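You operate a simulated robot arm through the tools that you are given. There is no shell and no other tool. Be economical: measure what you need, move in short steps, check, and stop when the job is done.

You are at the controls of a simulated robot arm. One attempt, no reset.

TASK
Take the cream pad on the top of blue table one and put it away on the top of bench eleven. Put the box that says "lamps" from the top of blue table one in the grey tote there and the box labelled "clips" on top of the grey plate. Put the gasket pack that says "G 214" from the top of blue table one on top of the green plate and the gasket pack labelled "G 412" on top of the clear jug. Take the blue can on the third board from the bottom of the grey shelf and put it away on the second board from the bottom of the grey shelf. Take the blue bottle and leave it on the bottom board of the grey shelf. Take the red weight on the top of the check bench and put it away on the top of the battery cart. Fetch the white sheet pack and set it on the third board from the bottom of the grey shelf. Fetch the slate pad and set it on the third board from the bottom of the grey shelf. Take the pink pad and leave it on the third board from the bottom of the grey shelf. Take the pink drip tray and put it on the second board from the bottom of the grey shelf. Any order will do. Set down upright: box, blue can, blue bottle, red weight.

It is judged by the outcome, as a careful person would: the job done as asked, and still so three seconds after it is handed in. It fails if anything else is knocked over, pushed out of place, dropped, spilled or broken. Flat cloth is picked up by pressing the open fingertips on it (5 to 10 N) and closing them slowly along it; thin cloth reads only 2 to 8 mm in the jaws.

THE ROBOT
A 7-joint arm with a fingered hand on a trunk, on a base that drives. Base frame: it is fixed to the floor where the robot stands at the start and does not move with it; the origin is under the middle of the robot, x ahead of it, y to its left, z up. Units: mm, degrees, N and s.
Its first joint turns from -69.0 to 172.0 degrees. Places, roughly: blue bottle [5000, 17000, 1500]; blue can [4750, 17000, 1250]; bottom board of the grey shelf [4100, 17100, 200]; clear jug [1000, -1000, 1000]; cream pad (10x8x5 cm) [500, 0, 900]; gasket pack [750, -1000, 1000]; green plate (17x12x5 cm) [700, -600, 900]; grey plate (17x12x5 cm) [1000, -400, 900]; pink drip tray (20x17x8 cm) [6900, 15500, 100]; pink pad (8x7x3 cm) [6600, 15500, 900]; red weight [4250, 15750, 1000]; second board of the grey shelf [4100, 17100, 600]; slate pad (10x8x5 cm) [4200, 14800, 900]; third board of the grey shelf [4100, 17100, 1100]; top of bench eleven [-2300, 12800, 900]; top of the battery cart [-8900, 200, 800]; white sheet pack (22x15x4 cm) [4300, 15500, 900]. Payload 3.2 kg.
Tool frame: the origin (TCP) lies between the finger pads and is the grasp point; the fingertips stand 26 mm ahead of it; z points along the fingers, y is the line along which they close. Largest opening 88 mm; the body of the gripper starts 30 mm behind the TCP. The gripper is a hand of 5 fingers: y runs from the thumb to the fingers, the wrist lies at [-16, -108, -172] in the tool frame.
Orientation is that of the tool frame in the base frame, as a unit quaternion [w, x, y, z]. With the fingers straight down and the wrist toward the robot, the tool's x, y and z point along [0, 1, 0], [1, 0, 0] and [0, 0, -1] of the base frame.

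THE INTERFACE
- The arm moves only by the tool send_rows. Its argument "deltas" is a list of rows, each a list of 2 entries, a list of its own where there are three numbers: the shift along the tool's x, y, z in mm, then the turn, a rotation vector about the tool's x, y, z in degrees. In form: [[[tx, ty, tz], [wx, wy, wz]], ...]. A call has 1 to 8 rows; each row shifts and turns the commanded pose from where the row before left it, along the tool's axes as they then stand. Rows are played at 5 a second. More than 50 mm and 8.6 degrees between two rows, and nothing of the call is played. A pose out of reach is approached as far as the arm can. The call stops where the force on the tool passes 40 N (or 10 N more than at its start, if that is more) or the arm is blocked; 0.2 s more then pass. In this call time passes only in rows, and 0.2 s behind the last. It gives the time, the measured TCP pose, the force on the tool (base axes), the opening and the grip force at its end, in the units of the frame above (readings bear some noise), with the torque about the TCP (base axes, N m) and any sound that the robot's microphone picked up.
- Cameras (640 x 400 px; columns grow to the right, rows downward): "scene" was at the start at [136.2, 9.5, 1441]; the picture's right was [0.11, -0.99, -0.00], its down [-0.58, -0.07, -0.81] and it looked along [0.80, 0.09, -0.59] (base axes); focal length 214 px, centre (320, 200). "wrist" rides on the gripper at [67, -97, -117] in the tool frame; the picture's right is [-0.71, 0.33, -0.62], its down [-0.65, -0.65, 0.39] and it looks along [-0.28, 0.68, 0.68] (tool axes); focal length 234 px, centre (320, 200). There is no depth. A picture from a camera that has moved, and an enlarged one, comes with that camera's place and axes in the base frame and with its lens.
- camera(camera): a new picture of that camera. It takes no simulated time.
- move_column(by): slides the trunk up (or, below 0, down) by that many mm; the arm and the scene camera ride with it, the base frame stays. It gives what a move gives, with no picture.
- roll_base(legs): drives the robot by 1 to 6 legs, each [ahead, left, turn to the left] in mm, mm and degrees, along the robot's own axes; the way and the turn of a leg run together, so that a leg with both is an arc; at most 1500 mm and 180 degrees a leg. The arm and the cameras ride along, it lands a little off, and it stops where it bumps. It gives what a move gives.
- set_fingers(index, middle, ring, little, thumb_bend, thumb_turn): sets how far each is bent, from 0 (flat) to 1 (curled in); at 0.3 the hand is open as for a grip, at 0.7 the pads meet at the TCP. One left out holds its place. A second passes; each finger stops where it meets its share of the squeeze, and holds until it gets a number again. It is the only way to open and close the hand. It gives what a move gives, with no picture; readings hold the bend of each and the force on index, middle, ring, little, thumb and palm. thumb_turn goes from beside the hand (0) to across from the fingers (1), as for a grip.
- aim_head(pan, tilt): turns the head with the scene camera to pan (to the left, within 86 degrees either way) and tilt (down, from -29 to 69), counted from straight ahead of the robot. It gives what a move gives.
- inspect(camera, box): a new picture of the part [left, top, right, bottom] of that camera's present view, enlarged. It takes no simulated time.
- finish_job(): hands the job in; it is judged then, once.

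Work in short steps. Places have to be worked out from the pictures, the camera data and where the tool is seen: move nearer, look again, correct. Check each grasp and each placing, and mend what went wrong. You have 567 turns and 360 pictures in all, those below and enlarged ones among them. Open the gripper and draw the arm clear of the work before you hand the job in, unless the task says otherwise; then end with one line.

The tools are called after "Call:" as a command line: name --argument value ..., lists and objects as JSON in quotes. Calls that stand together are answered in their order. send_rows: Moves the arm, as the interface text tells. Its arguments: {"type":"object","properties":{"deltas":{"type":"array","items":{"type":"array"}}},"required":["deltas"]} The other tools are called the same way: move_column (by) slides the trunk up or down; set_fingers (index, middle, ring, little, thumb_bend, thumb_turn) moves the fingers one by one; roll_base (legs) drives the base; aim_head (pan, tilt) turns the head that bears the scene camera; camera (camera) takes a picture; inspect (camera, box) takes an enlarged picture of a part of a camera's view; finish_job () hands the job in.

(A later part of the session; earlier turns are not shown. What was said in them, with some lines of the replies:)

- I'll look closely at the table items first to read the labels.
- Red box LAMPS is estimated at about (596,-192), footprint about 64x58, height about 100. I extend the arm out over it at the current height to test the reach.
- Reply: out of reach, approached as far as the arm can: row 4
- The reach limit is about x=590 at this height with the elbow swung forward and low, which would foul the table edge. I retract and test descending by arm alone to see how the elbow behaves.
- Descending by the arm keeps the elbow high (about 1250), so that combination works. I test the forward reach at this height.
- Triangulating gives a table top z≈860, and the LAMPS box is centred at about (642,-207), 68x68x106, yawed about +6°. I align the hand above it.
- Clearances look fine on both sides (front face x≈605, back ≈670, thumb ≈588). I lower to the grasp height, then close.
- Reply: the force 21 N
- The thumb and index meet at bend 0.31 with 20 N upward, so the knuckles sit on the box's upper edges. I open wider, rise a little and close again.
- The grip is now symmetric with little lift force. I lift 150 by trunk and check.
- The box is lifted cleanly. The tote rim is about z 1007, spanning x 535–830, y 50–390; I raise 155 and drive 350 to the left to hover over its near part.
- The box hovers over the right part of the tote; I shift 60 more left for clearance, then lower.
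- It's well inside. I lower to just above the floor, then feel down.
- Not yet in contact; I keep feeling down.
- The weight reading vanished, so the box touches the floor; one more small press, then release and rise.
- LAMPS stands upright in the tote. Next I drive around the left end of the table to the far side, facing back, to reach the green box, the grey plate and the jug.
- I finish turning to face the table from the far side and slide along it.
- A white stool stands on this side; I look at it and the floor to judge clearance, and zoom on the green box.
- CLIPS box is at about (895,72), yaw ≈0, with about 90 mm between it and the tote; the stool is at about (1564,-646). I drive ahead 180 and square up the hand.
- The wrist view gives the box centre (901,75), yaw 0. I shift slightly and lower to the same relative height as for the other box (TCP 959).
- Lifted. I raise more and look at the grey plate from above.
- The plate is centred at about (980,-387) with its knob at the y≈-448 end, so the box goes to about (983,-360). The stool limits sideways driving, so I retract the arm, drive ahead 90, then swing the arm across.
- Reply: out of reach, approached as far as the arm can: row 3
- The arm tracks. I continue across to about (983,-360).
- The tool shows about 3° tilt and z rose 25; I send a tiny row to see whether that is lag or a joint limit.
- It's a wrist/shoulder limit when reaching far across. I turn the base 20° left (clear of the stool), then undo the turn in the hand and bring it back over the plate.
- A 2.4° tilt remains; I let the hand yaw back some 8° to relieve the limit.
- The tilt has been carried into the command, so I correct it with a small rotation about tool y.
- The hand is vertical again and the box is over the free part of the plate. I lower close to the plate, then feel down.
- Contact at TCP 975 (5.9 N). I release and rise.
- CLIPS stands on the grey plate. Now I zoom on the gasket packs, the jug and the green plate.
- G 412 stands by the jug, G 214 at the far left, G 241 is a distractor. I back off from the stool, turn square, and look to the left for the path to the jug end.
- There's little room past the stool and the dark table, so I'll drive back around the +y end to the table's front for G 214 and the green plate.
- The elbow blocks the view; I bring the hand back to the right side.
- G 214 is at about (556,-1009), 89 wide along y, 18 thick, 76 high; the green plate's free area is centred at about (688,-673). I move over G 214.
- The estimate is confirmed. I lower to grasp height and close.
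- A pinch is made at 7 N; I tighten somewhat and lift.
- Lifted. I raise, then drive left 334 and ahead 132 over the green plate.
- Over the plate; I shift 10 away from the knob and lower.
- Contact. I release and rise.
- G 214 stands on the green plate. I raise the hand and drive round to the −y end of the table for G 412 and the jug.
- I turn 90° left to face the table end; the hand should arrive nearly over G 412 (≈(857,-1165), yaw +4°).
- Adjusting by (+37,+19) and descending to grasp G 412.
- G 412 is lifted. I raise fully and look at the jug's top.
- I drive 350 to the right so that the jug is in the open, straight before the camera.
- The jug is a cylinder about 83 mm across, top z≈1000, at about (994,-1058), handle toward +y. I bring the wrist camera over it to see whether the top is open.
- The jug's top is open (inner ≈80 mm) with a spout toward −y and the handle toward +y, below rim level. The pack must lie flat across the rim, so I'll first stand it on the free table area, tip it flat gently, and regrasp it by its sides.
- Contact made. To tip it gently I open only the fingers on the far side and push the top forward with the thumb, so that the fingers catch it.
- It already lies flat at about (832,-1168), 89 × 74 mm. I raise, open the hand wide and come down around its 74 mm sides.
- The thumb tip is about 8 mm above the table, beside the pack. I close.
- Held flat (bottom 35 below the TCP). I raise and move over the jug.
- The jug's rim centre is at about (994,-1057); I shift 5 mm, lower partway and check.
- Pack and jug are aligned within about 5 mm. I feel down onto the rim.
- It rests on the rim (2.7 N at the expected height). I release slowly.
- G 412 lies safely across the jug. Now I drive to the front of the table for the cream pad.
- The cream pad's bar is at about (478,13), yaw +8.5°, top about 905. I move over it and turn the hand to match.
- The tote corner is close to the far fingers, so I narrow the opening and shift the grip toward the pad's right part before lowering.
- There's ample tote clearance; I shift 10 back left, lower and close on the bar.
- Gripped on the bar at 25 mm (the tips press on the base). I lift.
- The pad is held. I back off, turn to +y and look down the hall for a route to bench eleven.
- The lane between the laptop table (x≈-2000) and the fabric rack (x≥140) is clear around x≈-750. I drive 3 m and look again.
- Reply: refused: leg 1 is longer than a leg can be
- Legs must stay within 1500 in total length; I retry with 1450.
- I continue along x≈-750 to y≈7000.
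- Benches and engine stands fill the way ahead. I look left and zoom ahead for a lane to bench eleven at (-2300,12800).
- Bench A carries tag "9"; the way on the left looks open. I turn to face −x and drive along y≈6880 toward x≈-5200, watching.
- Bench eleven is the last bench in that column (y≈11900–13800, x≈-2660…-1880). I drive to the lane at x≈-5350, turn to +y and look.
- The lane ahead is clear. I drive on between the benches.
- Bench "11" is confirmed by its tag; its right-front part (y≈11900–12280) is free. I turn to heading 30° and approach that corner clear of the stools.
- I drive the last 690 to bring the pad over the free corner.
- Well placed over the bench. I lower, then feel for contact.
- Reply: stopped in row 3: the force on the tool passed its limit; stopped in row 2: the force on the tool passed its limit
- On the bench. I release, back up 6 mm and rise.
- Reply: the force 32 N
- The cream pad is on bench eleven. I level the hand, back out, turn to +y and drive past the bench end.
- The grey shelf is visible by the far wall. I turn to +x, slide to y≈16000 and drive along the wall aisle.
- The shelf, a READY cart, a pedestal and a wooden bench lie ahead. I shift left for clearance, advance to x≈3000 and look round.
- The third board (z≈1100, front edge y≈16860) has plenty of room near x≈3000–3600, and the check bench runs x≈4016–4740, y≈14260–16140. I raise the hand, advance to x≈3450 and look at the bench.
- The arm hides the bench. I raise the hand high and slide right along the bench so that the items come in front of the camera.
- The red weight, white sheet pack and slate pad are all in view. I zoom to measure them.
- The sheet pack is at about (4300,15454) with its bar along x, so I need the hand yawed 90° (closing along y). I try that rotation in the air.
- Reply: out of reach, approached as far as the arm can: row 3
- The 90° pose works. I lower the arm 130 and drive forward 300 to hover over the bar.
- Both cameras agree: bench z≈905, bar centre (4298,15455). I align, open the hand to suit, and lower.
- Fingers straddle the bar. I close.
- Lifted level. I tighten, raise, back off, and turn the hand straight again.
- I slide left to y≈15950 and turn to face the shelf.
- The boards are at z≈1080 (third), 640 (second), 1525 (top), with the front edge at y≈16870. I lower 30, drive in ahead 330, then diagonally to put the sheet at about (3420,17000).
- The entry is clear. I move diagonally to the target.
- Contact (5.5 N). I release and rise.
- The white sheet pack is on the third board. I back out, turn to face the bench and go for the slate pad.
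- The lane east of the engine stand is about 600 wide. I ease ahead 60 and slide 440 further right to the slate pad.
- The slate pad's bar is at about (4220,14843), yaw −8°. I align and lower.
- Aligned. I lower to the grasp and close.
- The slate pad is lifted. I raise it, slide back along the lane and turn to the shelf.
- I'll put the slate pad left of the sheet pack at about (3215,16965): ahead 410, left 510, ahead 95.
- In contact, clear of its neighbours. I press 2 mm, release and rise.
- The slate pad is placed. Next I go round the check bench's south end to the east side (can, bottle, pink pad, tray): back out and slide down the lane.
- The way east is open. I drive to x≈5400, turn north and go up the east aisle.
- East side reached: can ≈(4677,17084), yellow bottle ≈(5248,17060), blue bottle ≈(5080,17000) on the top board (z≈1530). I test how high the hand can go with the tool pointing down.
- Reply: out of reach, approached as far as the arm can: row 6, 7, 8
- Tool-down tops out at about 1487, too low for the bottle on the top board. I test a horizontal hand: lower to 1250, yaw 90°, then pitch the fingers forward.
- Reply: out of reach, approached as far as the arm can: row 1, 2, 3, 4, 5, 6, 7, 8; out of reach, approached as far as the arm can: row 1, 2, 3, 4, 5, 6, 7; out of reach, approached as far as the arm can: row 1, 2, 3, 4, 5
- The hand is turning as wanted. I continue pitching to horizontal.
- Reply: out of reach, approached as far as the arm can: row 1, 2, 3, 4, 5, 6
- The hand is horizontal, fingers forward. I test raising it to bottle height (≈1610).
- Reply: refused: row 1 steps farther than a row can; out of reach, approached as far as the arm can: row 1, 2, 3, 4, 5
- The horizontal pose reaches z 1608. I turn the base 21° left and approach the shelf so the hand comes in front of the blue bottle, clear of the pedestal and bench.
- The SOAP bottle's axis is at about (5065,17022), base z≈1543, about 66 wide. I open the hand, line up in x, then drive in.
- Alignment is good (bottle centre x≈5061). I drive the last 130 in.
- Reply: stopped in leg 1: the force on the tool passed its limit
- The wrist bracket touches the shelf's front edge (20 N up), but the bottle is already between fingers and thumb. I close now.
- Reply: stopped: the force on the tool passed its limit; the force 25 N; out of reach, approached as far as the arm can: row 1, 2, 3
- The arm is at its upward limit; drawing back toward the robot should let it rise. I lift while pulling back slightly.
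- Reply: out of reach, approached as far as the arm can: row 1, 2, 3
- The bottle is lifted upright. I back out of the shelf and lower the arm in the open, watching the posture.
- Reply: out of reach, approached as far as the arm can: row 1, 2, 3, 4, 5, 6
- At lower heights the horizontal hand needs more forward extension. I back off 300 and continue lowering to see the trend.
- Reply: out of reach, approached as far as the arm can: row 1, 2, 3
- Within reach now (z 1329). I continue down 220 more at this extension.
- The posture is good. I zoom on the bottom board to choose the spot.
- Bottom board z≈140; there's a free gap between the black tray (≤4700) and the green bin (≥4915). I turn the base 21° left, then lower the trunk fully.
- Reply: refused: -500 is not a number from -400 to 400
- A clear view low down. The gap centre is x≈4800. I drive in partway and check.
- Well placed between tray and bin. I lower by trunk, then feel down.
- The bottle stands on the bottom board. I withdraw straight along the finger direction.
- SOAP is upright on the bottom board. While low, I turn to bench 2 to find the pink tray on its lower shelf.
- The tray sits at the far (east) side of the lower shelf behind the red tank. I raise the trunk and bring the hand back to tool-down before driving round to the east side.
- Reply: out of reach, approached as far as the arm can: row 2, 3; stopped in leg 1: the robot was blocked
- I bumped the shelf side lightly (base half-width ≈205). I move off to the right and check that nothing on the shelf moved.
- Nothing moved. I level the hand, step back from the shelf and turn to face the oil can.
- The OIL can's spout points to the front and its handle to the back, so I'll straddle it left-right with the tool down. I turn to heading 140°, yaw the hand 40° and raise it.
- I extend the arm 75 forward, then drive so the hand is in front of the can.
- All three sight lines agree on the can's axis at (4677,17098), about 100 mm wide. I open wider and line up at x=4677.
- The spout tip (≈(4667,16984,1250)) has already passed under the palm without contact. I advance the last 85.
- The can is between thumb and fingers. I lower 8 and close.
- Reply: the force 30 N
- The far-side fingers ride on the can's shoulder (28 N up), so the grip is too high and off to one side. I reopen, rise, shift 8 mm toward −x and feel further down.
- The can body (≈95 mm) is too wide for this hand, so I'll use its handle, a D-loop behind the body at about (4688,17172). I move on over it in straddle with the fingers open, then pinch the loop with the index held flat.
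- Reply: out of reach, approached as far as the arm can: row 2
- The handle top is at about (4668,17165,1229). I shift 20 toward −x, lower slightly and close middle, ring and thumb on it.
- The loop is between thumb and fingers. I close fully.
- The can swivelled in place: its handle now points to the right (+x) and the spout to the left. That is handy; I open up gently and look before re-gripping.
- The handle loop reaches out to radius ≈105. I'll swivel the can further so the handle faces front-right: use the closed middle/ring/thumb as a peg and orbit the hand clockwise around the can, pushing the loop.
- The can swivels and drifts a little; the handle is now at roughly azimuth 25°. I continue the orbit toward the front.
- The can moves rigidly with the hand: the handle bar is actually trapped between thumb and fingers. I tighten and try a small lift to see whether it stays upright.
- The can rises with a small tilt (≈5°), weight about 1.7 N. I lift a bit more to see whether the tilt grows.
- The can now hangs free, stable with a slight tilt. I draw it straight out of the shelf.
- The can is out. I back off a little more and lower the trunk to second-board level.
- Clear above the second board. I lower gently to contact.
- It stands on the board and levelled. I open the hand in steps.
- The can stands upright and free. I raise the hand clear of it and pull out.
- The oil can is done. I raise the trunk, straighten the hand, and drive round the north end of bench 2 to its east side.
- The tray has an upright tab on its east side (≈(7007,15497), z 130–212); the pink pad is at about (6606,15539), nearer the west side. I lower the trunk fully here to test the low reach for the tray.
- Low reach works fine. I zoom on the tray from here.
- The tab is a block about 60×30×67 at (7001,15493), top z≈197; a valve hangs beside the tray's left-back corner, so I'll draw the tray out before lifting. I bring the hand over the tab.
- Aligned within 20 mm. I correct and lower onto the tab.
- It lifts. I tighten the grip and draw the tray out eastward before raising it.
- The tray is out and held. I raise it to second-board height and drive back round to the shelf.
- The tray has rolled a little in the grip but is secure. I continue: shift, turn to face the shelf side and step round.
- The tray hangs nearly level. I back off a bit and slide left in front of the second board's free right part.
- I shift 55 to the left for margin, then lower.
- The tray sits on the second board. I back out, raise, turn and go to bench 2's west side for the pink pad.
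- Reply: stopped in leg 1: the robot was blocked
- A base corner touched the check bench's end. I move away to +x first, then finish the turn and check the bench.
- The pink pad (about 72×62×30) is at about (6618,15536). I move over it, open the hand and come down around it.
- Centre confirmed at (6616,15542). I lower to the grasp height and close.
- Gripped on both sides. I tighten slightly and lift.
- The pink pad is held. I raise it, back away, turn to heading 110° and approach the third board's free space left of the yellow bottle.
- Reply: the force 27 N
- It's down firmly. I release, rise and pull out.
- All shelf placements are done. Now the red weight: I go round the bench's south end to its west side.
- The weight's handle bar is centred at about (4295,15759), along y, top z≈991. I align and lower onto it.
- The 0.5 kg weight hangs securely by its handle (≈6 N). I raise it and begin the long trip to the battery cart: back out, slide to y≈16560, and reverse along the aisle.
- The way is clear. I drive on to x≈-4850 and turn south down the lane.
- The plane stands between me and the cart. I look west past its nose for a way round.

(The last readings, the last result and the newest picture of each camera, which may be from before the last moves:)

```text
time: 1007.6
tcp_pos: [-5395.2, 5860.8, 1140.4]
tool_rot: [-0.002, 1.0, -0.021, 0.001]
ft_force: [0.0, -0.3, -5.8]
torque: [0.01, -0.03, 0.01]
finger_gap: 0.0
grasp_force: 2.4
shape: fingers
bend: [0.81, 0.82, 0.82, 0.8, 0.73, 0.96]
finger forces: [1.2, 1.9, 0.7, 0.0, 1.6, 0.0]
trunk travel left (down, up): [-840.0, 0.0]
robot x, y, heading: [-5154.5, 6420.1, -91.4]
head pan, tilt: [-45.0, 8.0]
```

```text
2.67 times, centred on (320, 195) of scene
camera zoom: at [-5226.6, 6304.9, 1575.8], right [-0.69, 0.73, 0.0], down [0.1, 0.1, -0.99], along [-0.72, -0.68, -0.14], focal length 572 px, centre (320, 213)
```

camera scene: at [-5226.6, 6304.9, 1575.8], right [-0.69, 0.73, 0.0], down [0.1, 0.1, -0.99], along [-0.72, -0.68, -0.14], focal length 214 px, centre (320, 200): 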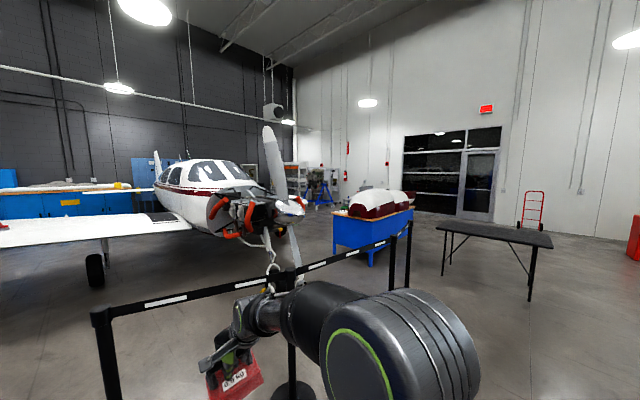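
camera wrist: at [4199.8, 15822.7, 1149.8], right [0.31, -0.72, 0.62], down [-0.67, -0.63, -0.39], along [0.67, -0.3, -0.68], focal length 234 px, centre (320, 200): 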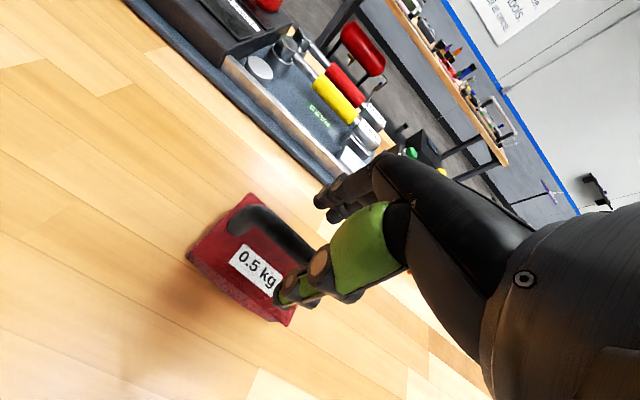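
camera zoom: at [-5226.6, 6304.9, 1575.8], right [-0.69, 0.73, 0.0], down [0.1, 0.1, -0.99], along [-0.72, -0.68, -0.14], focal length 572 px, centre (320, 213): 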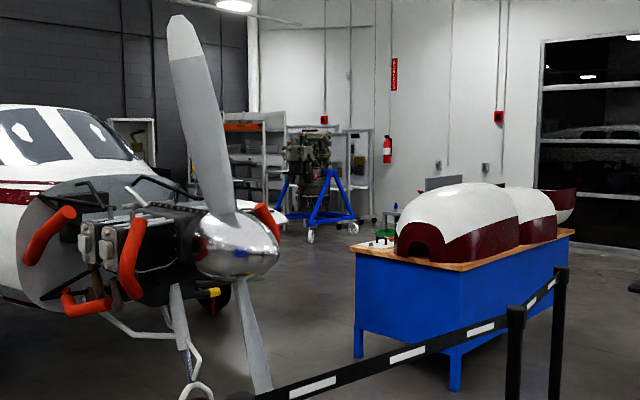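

The plane's west wing ends near x≈-9100 and there's open floor to the west. I turn west, drive along y≈6900 and look again.

Call:
roll_base --legs '[[0, 0, -88], [300, -480, 0], [1450, 0, 0], [1200, 0, 0]]'

Call:
aim_head --pan 25 --tilt 12

Call:
camera --camera "scene"

```text
time: 1027.2
tcp_pos: [-8717.4, 7072.2, 1140.5]
tool_rot: [0.001, -0.706, 0.709, -0.001]
ft_force: [0.8, 0.4, -5.4]
torque: [-0.06, -0.02, -0.04]
finger_gap: 0.0
grasp_force: 2.8
shape: fingers
bend: [0.81, 0.82, 0.82, 0.8, 0.73, 0.96]
finger forces: [1.2, 2.2, 0.7, 0.1, 1.3, 0.0]
trunk travel left (down, up): [-840.0, 0.0]
robot x, y, heading: [-8153.1, 6859.6, -179.3]
head pan, tilt: [-45.0, 8.0]
```

```text
time: 1028.6
tcp_pos: [-8716.5, 7071.6, 1140.3]
tool_rot: [0.001, -0.706, 0.708, -0.001]
ft_force: [-0.2, -0.5, -4.6]
torque: [-0.07, 0.01, 0.01]
finger_gap: 0.2
grasp_force: 2.9
shape: fingers
bend: [0.81, 0.82, 0.82, 0.8, 0.73, 0.96]
finger forces: [1.2, 2.3, 0.6, 0.1, 1.2, 0.0]
trunk travel left (down, up): [-840.0, 0.0]
robot x, y, heading: [-8148.3, 6855.3, -179.3]
head pan, tilt: [25.0, 12.0]
```

```text
60 pictures are left
camera scene: at [-8285.7, 6814.1, 1569.4], right [-0.43, 0.9, 0.0], down [0.19, 0.09, -0.98], along [-0.88, -0.42, -0.21], focal length 214 px, centre (320, 200)
```

scene: 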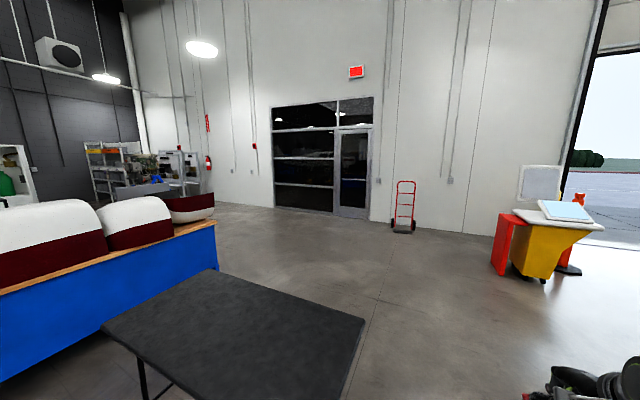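

Call:
roll_base --legs '[[1450, -100, 0], [1000, 0, 0], [0, 0, 90]]'

Call:
aim_head --pan 15 --tilt 8

Call:
camera --camera "scene"

```text
time: 1044.5
tcp_pos: [-10823.0, 6411.9, 1139.9]
tool_rot: [-0.001, 1.0, -0.002, 0.001]
ft_force: [0.2, 0.8, -3.9]
torque: [0.0, -0.05, 0.01]
finger_gap: 0.0
grasp_force: 2.6
shape: fingers
bend: [0.81, 0.82, 0.82, 0.8, 0.73, 0.96]
finger forces: [1.1, 2.6, 0.7, 0.1, 1.0, 0.0]
trunk travel left (down, up): [-840.0, 0.0]
robot x, y, heading: [-10603.5, 6981.9, -89.4]
head pan, tilt: [25.0, 12.0]
```

```text
time: 1045.3
tcp_pos: [-10822.4, 6412.1, 1140.0]
tool_rot: [-0.003, 1.0, -0.002, 0.0]
ft_force: [-0.1, -0.1, -5.2]
torque: [0.0, -0.06, -0.01]
finger_gap: 0.0
grasp_force: 2.5
shape: fingers
bend: [0.81, 0.82, 0.82, 0.8, 0.73, 0.96]
finger forces: [0.9, 2.5, 0.8, 0.0, 1.0, 0.0]
trunk travel left (down, up): [-840.0, 0.0]
robot x, y, heading: [-10606.7, 6981.3, -89.3]
head pan, tilt: [15.0, 8.0]
```

```text
59 pictures are left
camera scene: at [-10581.2, 6839.7, 1575.8], right [-0.96, -0.27, 0.0], down [-0.04, 0.14, -0.99], along [0.27, -0.95, -0.14], focal length 214 px, centre (320, 200)
```

scene: 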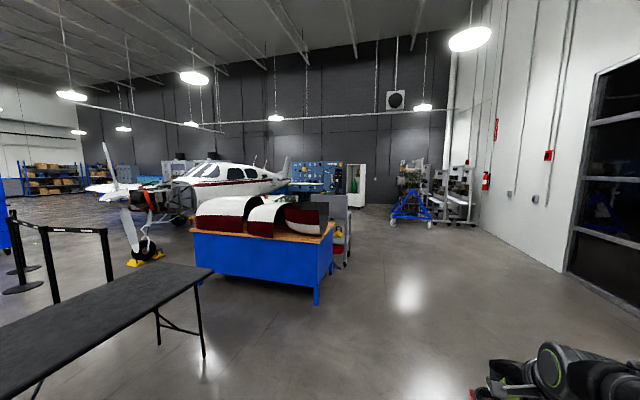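

Call:
inspect --camera "scene" --box '[180, 140, 420, 290]'

```text
2.67 times, centred on (300, 215) of scene
camera zoom: at [-10581.2, 6839.7, 1575.8], right [-0.96, -0.27, 0.0], down [-0.04, 0.14, -0.99], along [0.27, -0.95, -0.14], focal length 572 px, centre (373, 160)
```

zoom: 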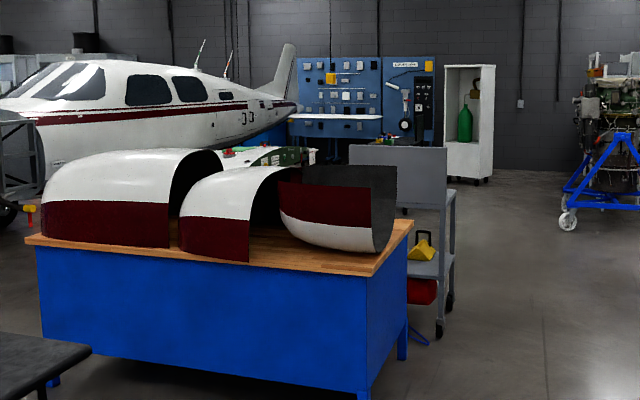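

I drive south along x≈-10700 past the blue table and the grey cart.

Call:
roll_base --legs '[[1450, -80, 0], [1450, -60, 0], [1200, 0, 0]]'

Call:
aim_head --pan 40 --tilt 10

Call:
camera --camera "scene"

```text
time: 1065.0
tcp_pos: [-10906.0, 2303.2, 1140.9]
tool_rot: [-0.002, 1.0, 0.003, 0.001]
ft_force: [-0.2, -0.3, -5.3]
torque: [-0.01, -0.05, 0.01]
finger_gap: 0.0
grasp_force: 3.2
shape: fingers
bend: [0.81, 0.82, 0.82, 0.8, 0.73, 0.96]
finger forces: [1.0, 2.5, 0.7, 0.0, 1.3, 0.0]
trunk travel left (down, up): [-840.0, 0.0]
robot x, y, heading: [-10697.2, 2872.0, -88.6]
head pan, tilt: [15.0, 8.0]
```

```text
time: 1065.9
tcp_pos: [-10906.5, 2302.6, 1141.2]
tool_rot: [-0.003, 1.0, 0.004, 0.001]
ft_force: [-0.3, -0.3, -5.0]
torque: [-0.02, -0.08, 0.0]
finger_gap: 0.0
grasp_force: 2.8
shape: fingers
bend: [0.81, 0.82, 0.82, 0.8, 0.73, 0.96]
finger forces: [1.2, 2.5, 0.6, 0.0, 1.1, 0.1]
trunk travel left (down, up): [-840.0, 0.0]
robot x, y, heading: [-10696.4, 2870.4, -88.6]
head pan, tilt: [40.0, 10.0]
```

```text
57 pictures are left
camera scene: at [-10634.4, 2750.4, 1572.6], right [-0.75, -0.66, 0.0], down [-0.11, 0.13, -0.98], along [0.65, -0.74, -0.17], focal length 214 px, centre (320, 200)
```

scene: 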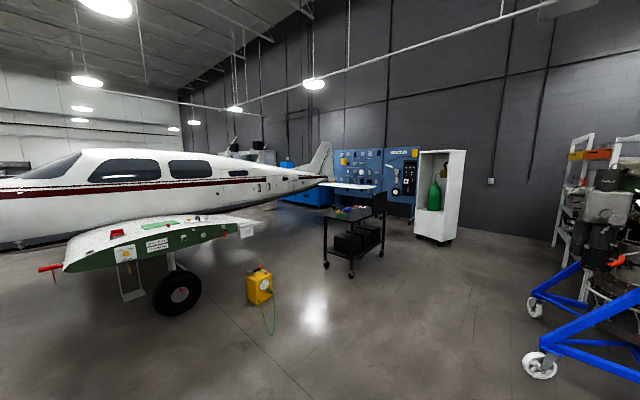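

The battery cart is in sight at about (-9000,300). I zoom to see its top.

Call:
inspect --camera "scene" --box '[300, 180, 410, 290]'

```text
3.64 times, centred on (355, 235) of scene
camera zoom: at [-10634.4, 2750.4, 1572.6], right [-0.75, -0.66, 0.0], down [-0.11, 0.13, -0.98], along [0.65, -0.74, -0.17], focal length 780 px, centre (193, 73)
```

zoom: 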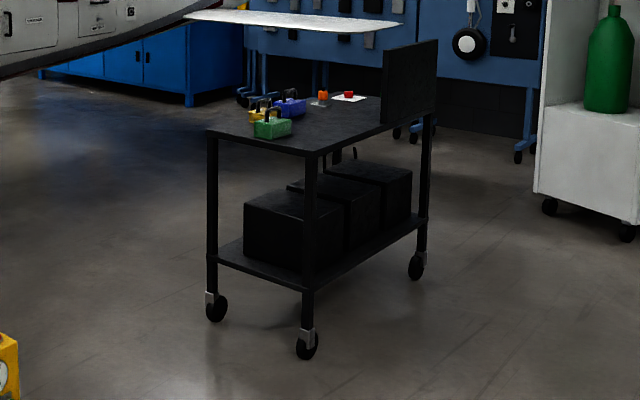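

The cart top (z≈790) has free room near its west edge around (-9010,100). I turn east and approach from the west side.

Call:
roll_base --legs '[[0, 0, 88.6], [650, 0, 0], [0, -1400, 0], [0, -1100, 0]]'

Call:
aim_head --pan 0 --tilt 25

Call:
camera --camera "scene"

```text
time: 1072.4
tcp_pos: [-9690.7, 2758.6, 1139.6]
tool_rot: [-0.003, 0.638, 0.77, -0.002]
ft_force: [0.5, -0.6, -5.3]
torque: [0.03, 0.0, 0.01]
finger_gap: 0.0
grasp_force: 2.7
shape: fingers
bend: [0.81, 0.82, 0.82, 0.8, 0.73, 0.96]
finger forces: [1.4, 1.5, 1.2, 0.0, 2.0, 0.1]
trunk travel left (down, up): [-840.0, 0.0]
robot x, y, heading: [-10284.1, 2863.4, 11.4]
head pan, tilt: [40.0, 10.0]
stopped in leg 2: the robot was blocked; the commanded pose is now the measured one
```

```text
time: 1073.5
tcp_pos: [-9689.4, 2755.9, 1140.3]
tool_rot: [-0.002, 0.638, 0.77, -0.001]
ft_force: [-0.6, 0.4, -5.0]
torque: [0.04, 0.0, -0.01]
finger_gap: 0.3
grasp_force: 3.3
shape: fingers
bend: [0.81, 0.82, 0.82, 0.8, 0.73, 0.96]
finger forces: [1.8, 1.5, 1.1, 0.0, 2.1, 0.1]
trunk travel left (down, up): [-840.0, 0.0]
robot x, y, heading: [-10285.3, 2863.4, 11.6]
head pan, tilt: [0.0, 25.0]
```

```text
55 pictures are left
camera scene: at [-10146.9, 2890.6, 1548.2], right [0.2, -0.98, 0.0], down [-0.41, -0.08, -0.91], along [0.89, 0.18, -0.42], focal length 214 px, centre (320, 200)
```

scene: 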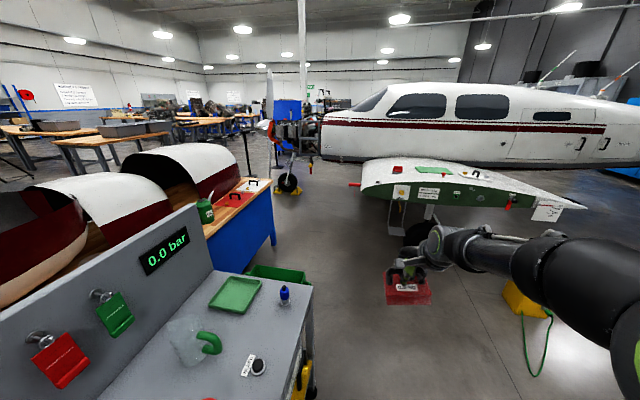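

I bumped the grey cart's edge; its things still stand. I back away, move south of it, and square up.

Call:
roll_base --legs '[[-200, 0, 0], [0, -600, 0], [0, 0, -11.6]]'

Call:
aim_head --pan 50 --tilt 25

Call:
camera --camera "scene"

```text
time: 1078.8
tcp_pos: [-9806.5, 2012.0, 1139.4]
tool_rot: [-0.003, 0.716, 0.698, -0.001]
ft_force: [0.0, 0.5, -5.7]
torque: [0.05, -0.01, -0.02]
finger_gap: 0.0
grasp_force: 3.4
shape: fingers
bend: [0.81, 0.82, 0.82, 0.8, 0.73, 0.96]
finger forces: [2.0, 1.6, 1.0, 0.0, 2.1, 0.1]
trunk travel left (down, up): [-840.0, 0.0]
robot x, y, heading: [-10367.9, 2242.8, -0.4]
head pan, tilt: [0.0, 25.0]
```

```text
time: 1080.0
tcp_pos: [-9807.3, 2011.6, 1139.4]
tool_rot: [-0.003, 0.716, 0.698, -0.002]
ft_force: [0.1, -0.3, -4.9]
torque: [0.03, -0.01, 0.01]
finger_gap: 0.0
grasp_force: 4.3
shape: fingers
bend: [0.81, 0.82, 0.82, 0.8, 0.73, 0.96]
finger forces: [2.0, 1.6, 1.0, 0.0, 2.2, 0.0]
trunk travel left (down, up): [-840.0, 0.0]
robot x, y, heading: [-10363.8, 2242.9, -0.7]
head pan, tilt: [50.0, 25.0]
```

```text
54 pictures are left
camera scene: at [-10258.4, 2309.0, 1548.3], right [0.76, -0.65, 0.0], down [-0.28, -0.32, -0.91], along [0.59, 0.69, -0.42], focal length 214 px, centre (320, 200)
```

scene: 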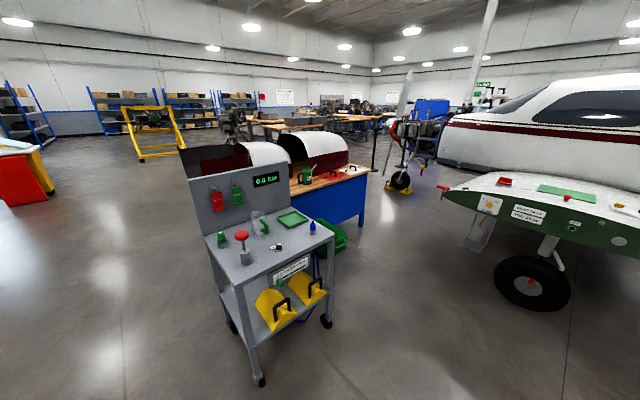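

All in order there. I continue to the battery cart's west side.

Call:
roll_base --legs '[[650, 0, 0.7], [0, -1400, 0], [0, -540, 0]]'

Call:
aim_head --pan -5 --tilt 40

Call:
camera --camera "scene"

```text
time: 1092.7
tcp_pos: [-9214.8, 106.0, 1140.6]
tool_rot: [-0.002, 0.716, 0.698, -0.002]
ft_force: [-0.7, 0.3, -4.8]
torque: [0.02, -0.01, 0.01]
finger_gap: 0.0
grasp_force: 3.9
shape: fingers
bend: [0.81, 0.82, 0.82, 0.8, 0.73, 0.96]
finger forces: [2.0, 1.6, 1.2, 0.0, 2.0, 0.1]
trunk travel left (down, up): [-840.0, 0.0]
robot x, y, heading: [-9778.1, 332.8, -0.6]
head pan, tilt: [50.0, 25.0]
```

```text
time: 1093.9
tcp_pos: [-9216.4, 106.4, 1140.2]
tool_rot: [-0.004, 0.716, 0.698, -0.001]
ft_force: [1.0, 0.0, -4.5]
torque: [0.05, 0.03, -0.02]
finger_gap: 0.0
grasp_force: 3.6
shape: fingers
bend: [0.81, 0.82, 0.82, 0.8, 0.73, 0.96]
finger forces: [2.0, 1.6, 1.1, 0.0, 2.1, 0.0]
trunk travel left (down, up): [-840.0, 0.0]
robot x, y, heading: [-9775.7, 332.4, -0.7]
head pan, tilt: [-5.0, 40.0]
```

```text
53 pictures are left
camera scene: at [-9642.4, 325.5, 1524.9], right [-0.1, -1.0, 0.0], down [-0.64, 0.06, -0.77], along [0.76, -0.08, -0.64], focal length 214 px, centre (320, 200)
```

scene: 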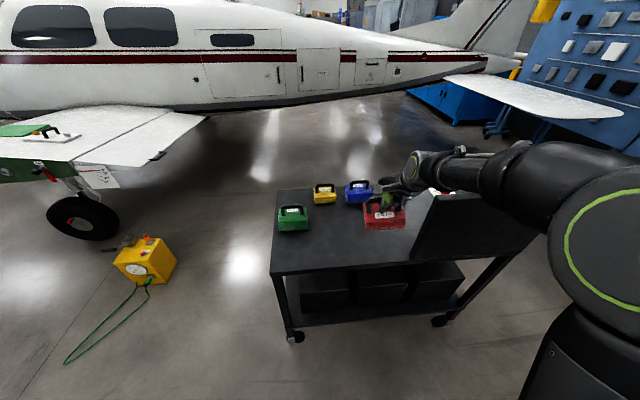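

The cart top is clear around (-9030,140). I move over it and lower.

Call:
roll_base --legs '[[186, 36, 0.6]]'

Call:
move_column --by -190

Call:
camera --camera "scene"

Call:
camera --camera "wrist"

```text
time: 1095.4
tcp_pos: [-9031.5, 149.0, 1140.2]
tool_rot: [-0.003, 0.711, 0.703, -0.001]
ft_force: [0.5, 0.3, -4.8]
torque: [0.07, -0.02, 0.05]
finger_gap: 0.2
grasp_force: 3.4
shape: fingers
bend: [0.81, 0.82, 0.82, 0.8, 0.73, 0.96]
finger forces: [2.1, 1.6, 1.0, 0.1, 2.1, 0.0]
trunk travel left (down, up): [-840.0, 0.0]
robot x, y, heading: [-9594.2, 372.5, 0.5]
head pan, tilt: [-5.0, 40.0]
```

```text
time: 1097.5
tcp_pos: [-9029.4, 148.7, 949.7]
tool_rot: [-0.003, 0.711, 0.703, -0.002]
ft_force: [0.3, 0.6, -4.8]
torque: [0.02, 0.03, -0.01]
finger_gap: 0.0
grasp_force: 3.5
shape: fingers
bend: [0.81, 0.82, 0.82, 0.8, 0.73, 0.96]
finger forces: [2.0, 1.6, 1.0, 0.0, 2.2, 0.0]
trunk travel left (down, up): [-650.0, 190.0]
robot x, y, heading: [-9595.6, 372.7, 0.0]
head pan, tilt: [-5.0, 40.0]
```

```text
52 pictures are left
camera scene: at [-9460.4, 361.8, 1334.9], right [-0.08, -1.0, 0.0], down [-0.64, 0.05, -0.77], along [0.76, -0.06, -0.64], focal length 214 px, centre (320, 200)
```

scene: 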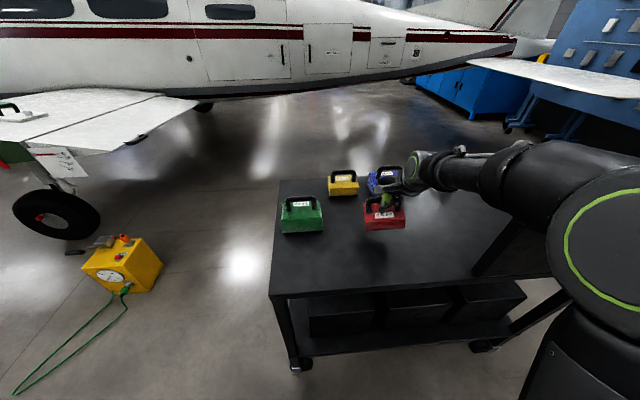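

```text
51 pictures are left
camera wrist: at [-9125.6, 215.6, 1068.0], right [0.33, -0.71, 0.62], down [-0.66, -0.64, -0.39], along [0.67, -0.29, -0.68], focal length 234 px, centre (320, 200)
```

wrist: 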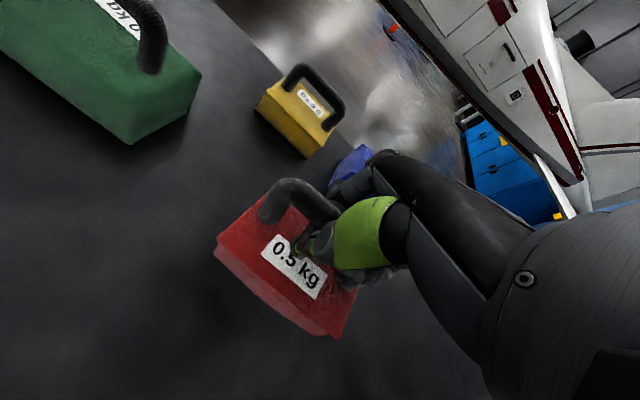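

Clear all round. I lower further and feel for the top.

Call:
move_column --by -55

Call:
send_rows --deltas '[[[0, 0, 6], [0, 0, 0]], [[0, 0, 6], [0, 0, 0]], [[0, 0, 6], [0, 0, 0]]]'

Call:
inspect --camera "scene" --box '[300, 110, 460, 230]'

```text
time: 1098.5
tcp_pos: [-9031.5, 148.3, 896.2]
tool_rot: [-0.002, 0.711, 0.703, 0.0]
ft_force: [0.4, -2.9, 2.2]
torque: [0.19, 0.06, 0.02]
finger_gap: 0.0
grasp_force: 3.6
shape: fingers
bend: [0.81, 0.82, 0.82, 0.8, 0.73, 0.96]
finger forces: [0.1, 0.7, 2.5, 1.9, 0.7, 0.0]
trunk travel left (down, up): [-595.0, 245.0]
robot x, y, heading: [-9594.4, 372.0, 0.2]
head pan, tilt: [-5.0, 40.0]
```

```text
time: 1099.2
tcp_pos: [-9028.2, 143.9, 892.8]
tool_rot: [0.008, 0.714, 0.7, 0.008]
ft_force: [-5.2, -4.0, 17.7]
torque: [0.92, 0.61, 0.26]
finger_gap: 0.2
grasp_force: 30.9
shape: fingers
bend: [0.81, 0.82, 0.81, 0.79, 0.72, 0.96]
finger forces: [0.0, 2.1, 6.9, 8.1, 44.2, 0.1]
trunk travel left (down, up): [-595.0, 245.0]
robot x, y, heading: [-9598.8, 368.3, 0.1]
head pan, tilt: [-5.0, 40.0]
stopped in row 3: the force on the tool passed its limit (the readings are from after the stop); the commanded pose is now the measured one
```

```text
3.33 times, centred on (380, 170) of scene
camera zoom: at [-9464.8, 362.2, 1280.4], right [-0.09, -1.0, 0.0], down [-0.64, 0.05, -0.77], along [0.77, -0.07, -0.64], focal length 715 px, centre (120, 300)
```

zoom: 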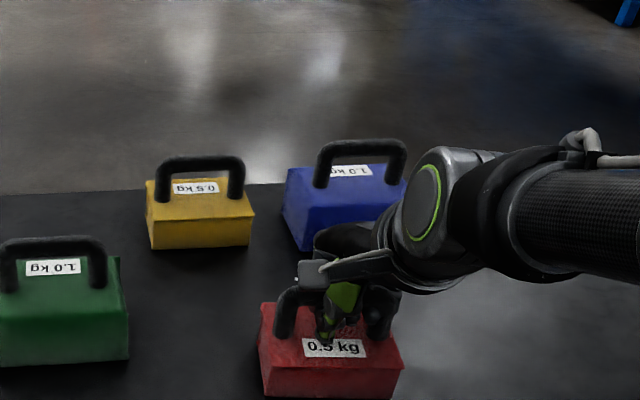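

The weight sits on the cart. I ease the pressure, open the hand and rise.

Call:
send_rows --deltas '[[[0, 0, -4], [0, 0, 0]]]'

Call:
set_fingers --index 0.4 --middle 0.4 --ring 0.4 --little 0.4 --thumb_bend 0.38

Call:
move_column --by 30

Call:
camera --camera "wrist"

Call:
inspect --camera "scene" --box '[280, 110, 460, 240]'

```text
time: 1099.6
tcp_pos: [-9028.7, 146.0, 892.7]
tool_rot: [0.006, 0.714, 0.701, 0.006]
ft_force: [-1.1, -3.5, 12.3]
torque: [0.67, 0.47, 0.21]
finger_gap: 0.0
grasp_force: 25.0
shape: fingers
bend: [0.81, 0.82, 0.81, 0.79, 0.73, 0.96]
finger forces: [0.0, 1.6, 5.6, 6.7, 36.4, 0.1]
trunk travel left (down, up): [-595.0, 245.0]
robot x, y, heading: [-9595.1, 369.0, 0.4]
head pan, tilt: [-5.0, 40.0]
```

```text
time: 1100.6
tcp_pos: [-9030.7, 148.1, 893.9]
tool_rot: [0.006, 0.713, 0.701, 0.006]
ft_force: [-4.7, 3.6, 13.5]
torque: [-0.08, -0.35, 0.03]
finger_gap: 68.5
grasp_force: 7.0
shape: fingers
bend: [0.4, 0.44, 0.4, 0.4, 0.38, 0.97]
finger forces: [0.0, 13.6, 0.0, 0.0, 0.1, 0.0]
trunk travel left (down, up): [-595.0, 245.0]
robot x, y, heading: [-9597.4, 367.9, 0.0]
head pan, tilt: [-5.0, 40.0]
```

```text
time: 1101.4
tcp_pos: [-9027.4, 146.5, 920.3]
tool_rot: [0.003, 0.714, 0.7, 0.004]
ft_force: [0.6, 0.2, 0.2]
torque: [0.0, 0.01, -0.01]
finger_gap: 69.0
grasp_force: 0.1
shape: fingers
bend: [0.4, 0.4, 0.4, 0.4, 0.38, 0.97]
finger forces: [0.1, 0.0, 0.1, 0.0, 0.1, 0.0]
trunk travel left (down, up): [-625.0, 215.0]
robot x, y, heading: [-9593.5, 368.7, 0.1]
head pan, tilt: [-5.0, 40.0]
```

```text
49 pictures are left
camera wrist: at [-9124.1, 213.6, 1036.4], right [0.31, -0.71, 0.63], down [-0.66, -0.64, -0.4], along [0.68, -0.29, -0.67], focal length 234 px, centre (320, 200)
```

wrist: 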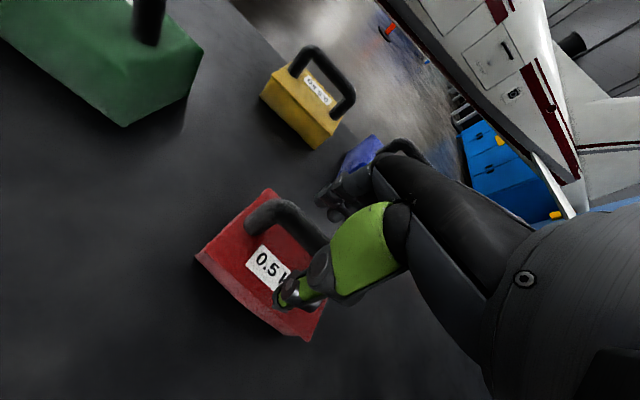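

```text
3.08 times, centred on (370, 175) of scene
camera zoom: at [-9460.5, 361.3, 1310.0], right [-0.09, -1.0, 0.0], down [-0.64, 0.06, -0.77], along [0.76, -0.07, -0.64], focal length 660 px, centre (166, 277)
```

zoom: 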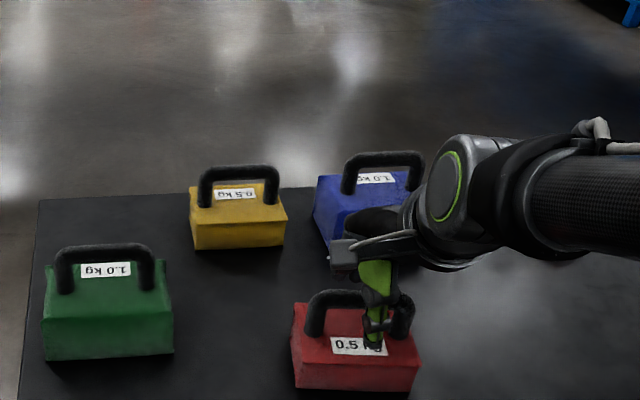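

The weight stands on the cart; the fingers straddle the bar freely. I rise further and check.

Call:
move_column --by 60

Call:
move_column --by 150

Call:
inspect --camera "scene" --box '[250, 130, 450, 290]'

```text
time: 1102.4
tcp_pos: [-9029.0, 145.2, 981.3]
tool_rot: [0.004, 0.713, 0.701, 0.004]
ft_force: [0.6, -0.5, 0.5]
torque: [-0.01, -0.02, -0.01]
finger_gap: 68.8
grasp_force: 0.1
shape: fingers
bend: [0.4, 0.4, 0.4, 0.4, 0.38, 0.97]
finger forces: [0.0, 0.0, 0.1, 0.0, 0.0, 0.1]
trunk travel left (down, up): [-685.0, 155.0]
robot x, y, heading: [-9593.7, 371.6, -0.1]
head pan, tilt: [-5.0, 40.0]
```

```text
time: 1104.1
tcp_pos: [-9027.9, 146.7, 1129.9]
tool_rot: [0.004, 0.713, 0.701, 0.005]
ft_force: [-0.4, 0.2, 0.1]
torque: [-0.01, -0.02, 0.02]
finger_gap: 68.5
grasp_force: 0.0
shape: fingers
bend: [0.4, 0.4, 0.4, 0.4, 0.38, 0.97]
finger forces: [0.1, 0.1, 0.1, 0.1, 0.0, 0.0]
trunk travel left (down, up): [-835.0, 5.0]
robot x, y, heading: [-9594.6, 370.1, 0.3]
head pan, tilt: [-5.0, 40.0]
```

```text
2.50 times, centred on (350, 210) of scene
camera zoom: at [-9461.1, 361.6, 1520.0], right [-0.09, -1.0, 0.0], down [-0.64, 0.06, -0.77], along [0.76, -0.07, -0.64], focal length 536 px, centre (245, 175)
```

zoom: 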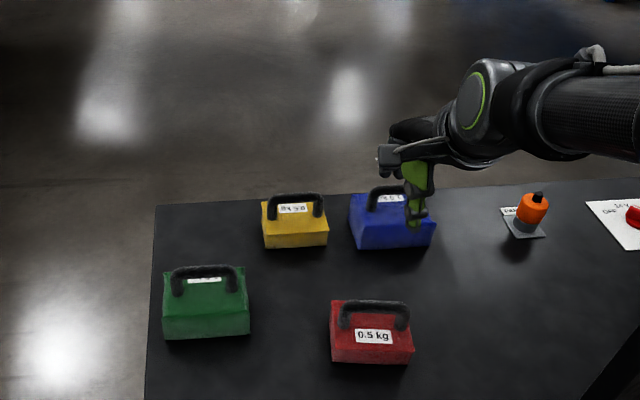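

The weight stands upright on the battery cart. I draw back clear of it, with the hand open.

Call:
roll_base --legs '[[-400, 0, 0]]'

Call:
camera --camera "scene"

```text
time: 1106.7
tcp_pos: [-9437.7, 144.1, 1131.0]
tool_rot: [0.004, 0.714, 0.7, 0.004]
ft_force: [0.1, -0.4, -0.3]
torque: [0.03, -0.01, 0.01]
finger_gap: 68.8
grasp_force: 0.0
shape: fingers
bend: [0.4, 0.4, 0.4, 0.4, 0.38, 0.97]
finger forces: [0.0, 0.1, 0.1, 0.1, 0.0, 0.0]
trunk travel left (down, up): [-835.0, 5.0]
robot x, y, heading: [-10008.4, 369.7, -0.1]
head pan, tilt: [-5.0, 40.0]
```

```text
46 pictures are left
camera scene: at [-9871.1, 361.1, 1520.0], right [-0.09, -1.0, 0.0], down [-0.64, 0.06, -0.77], along [0.76, -0.07, -0.64], focal length 214 px, centre (320, 200)
```

scene: 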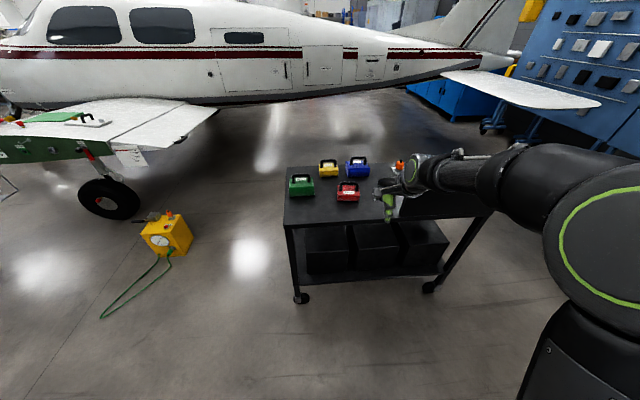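

All items are in place, the hand is open and the arm is clear, so I hand the job in.

Call:
finish_job

```text
The job is handed in.
```

All twelve items are where you asked, the box, can, bottle and weight standing upright; the base touched the grey shelf's front edge, the check bench's end and a grey wheeled cart while driving, and in the pictures I took afterwards nothing on the shelf or cart had moved, but after the bench bump I only saw part of the bench.
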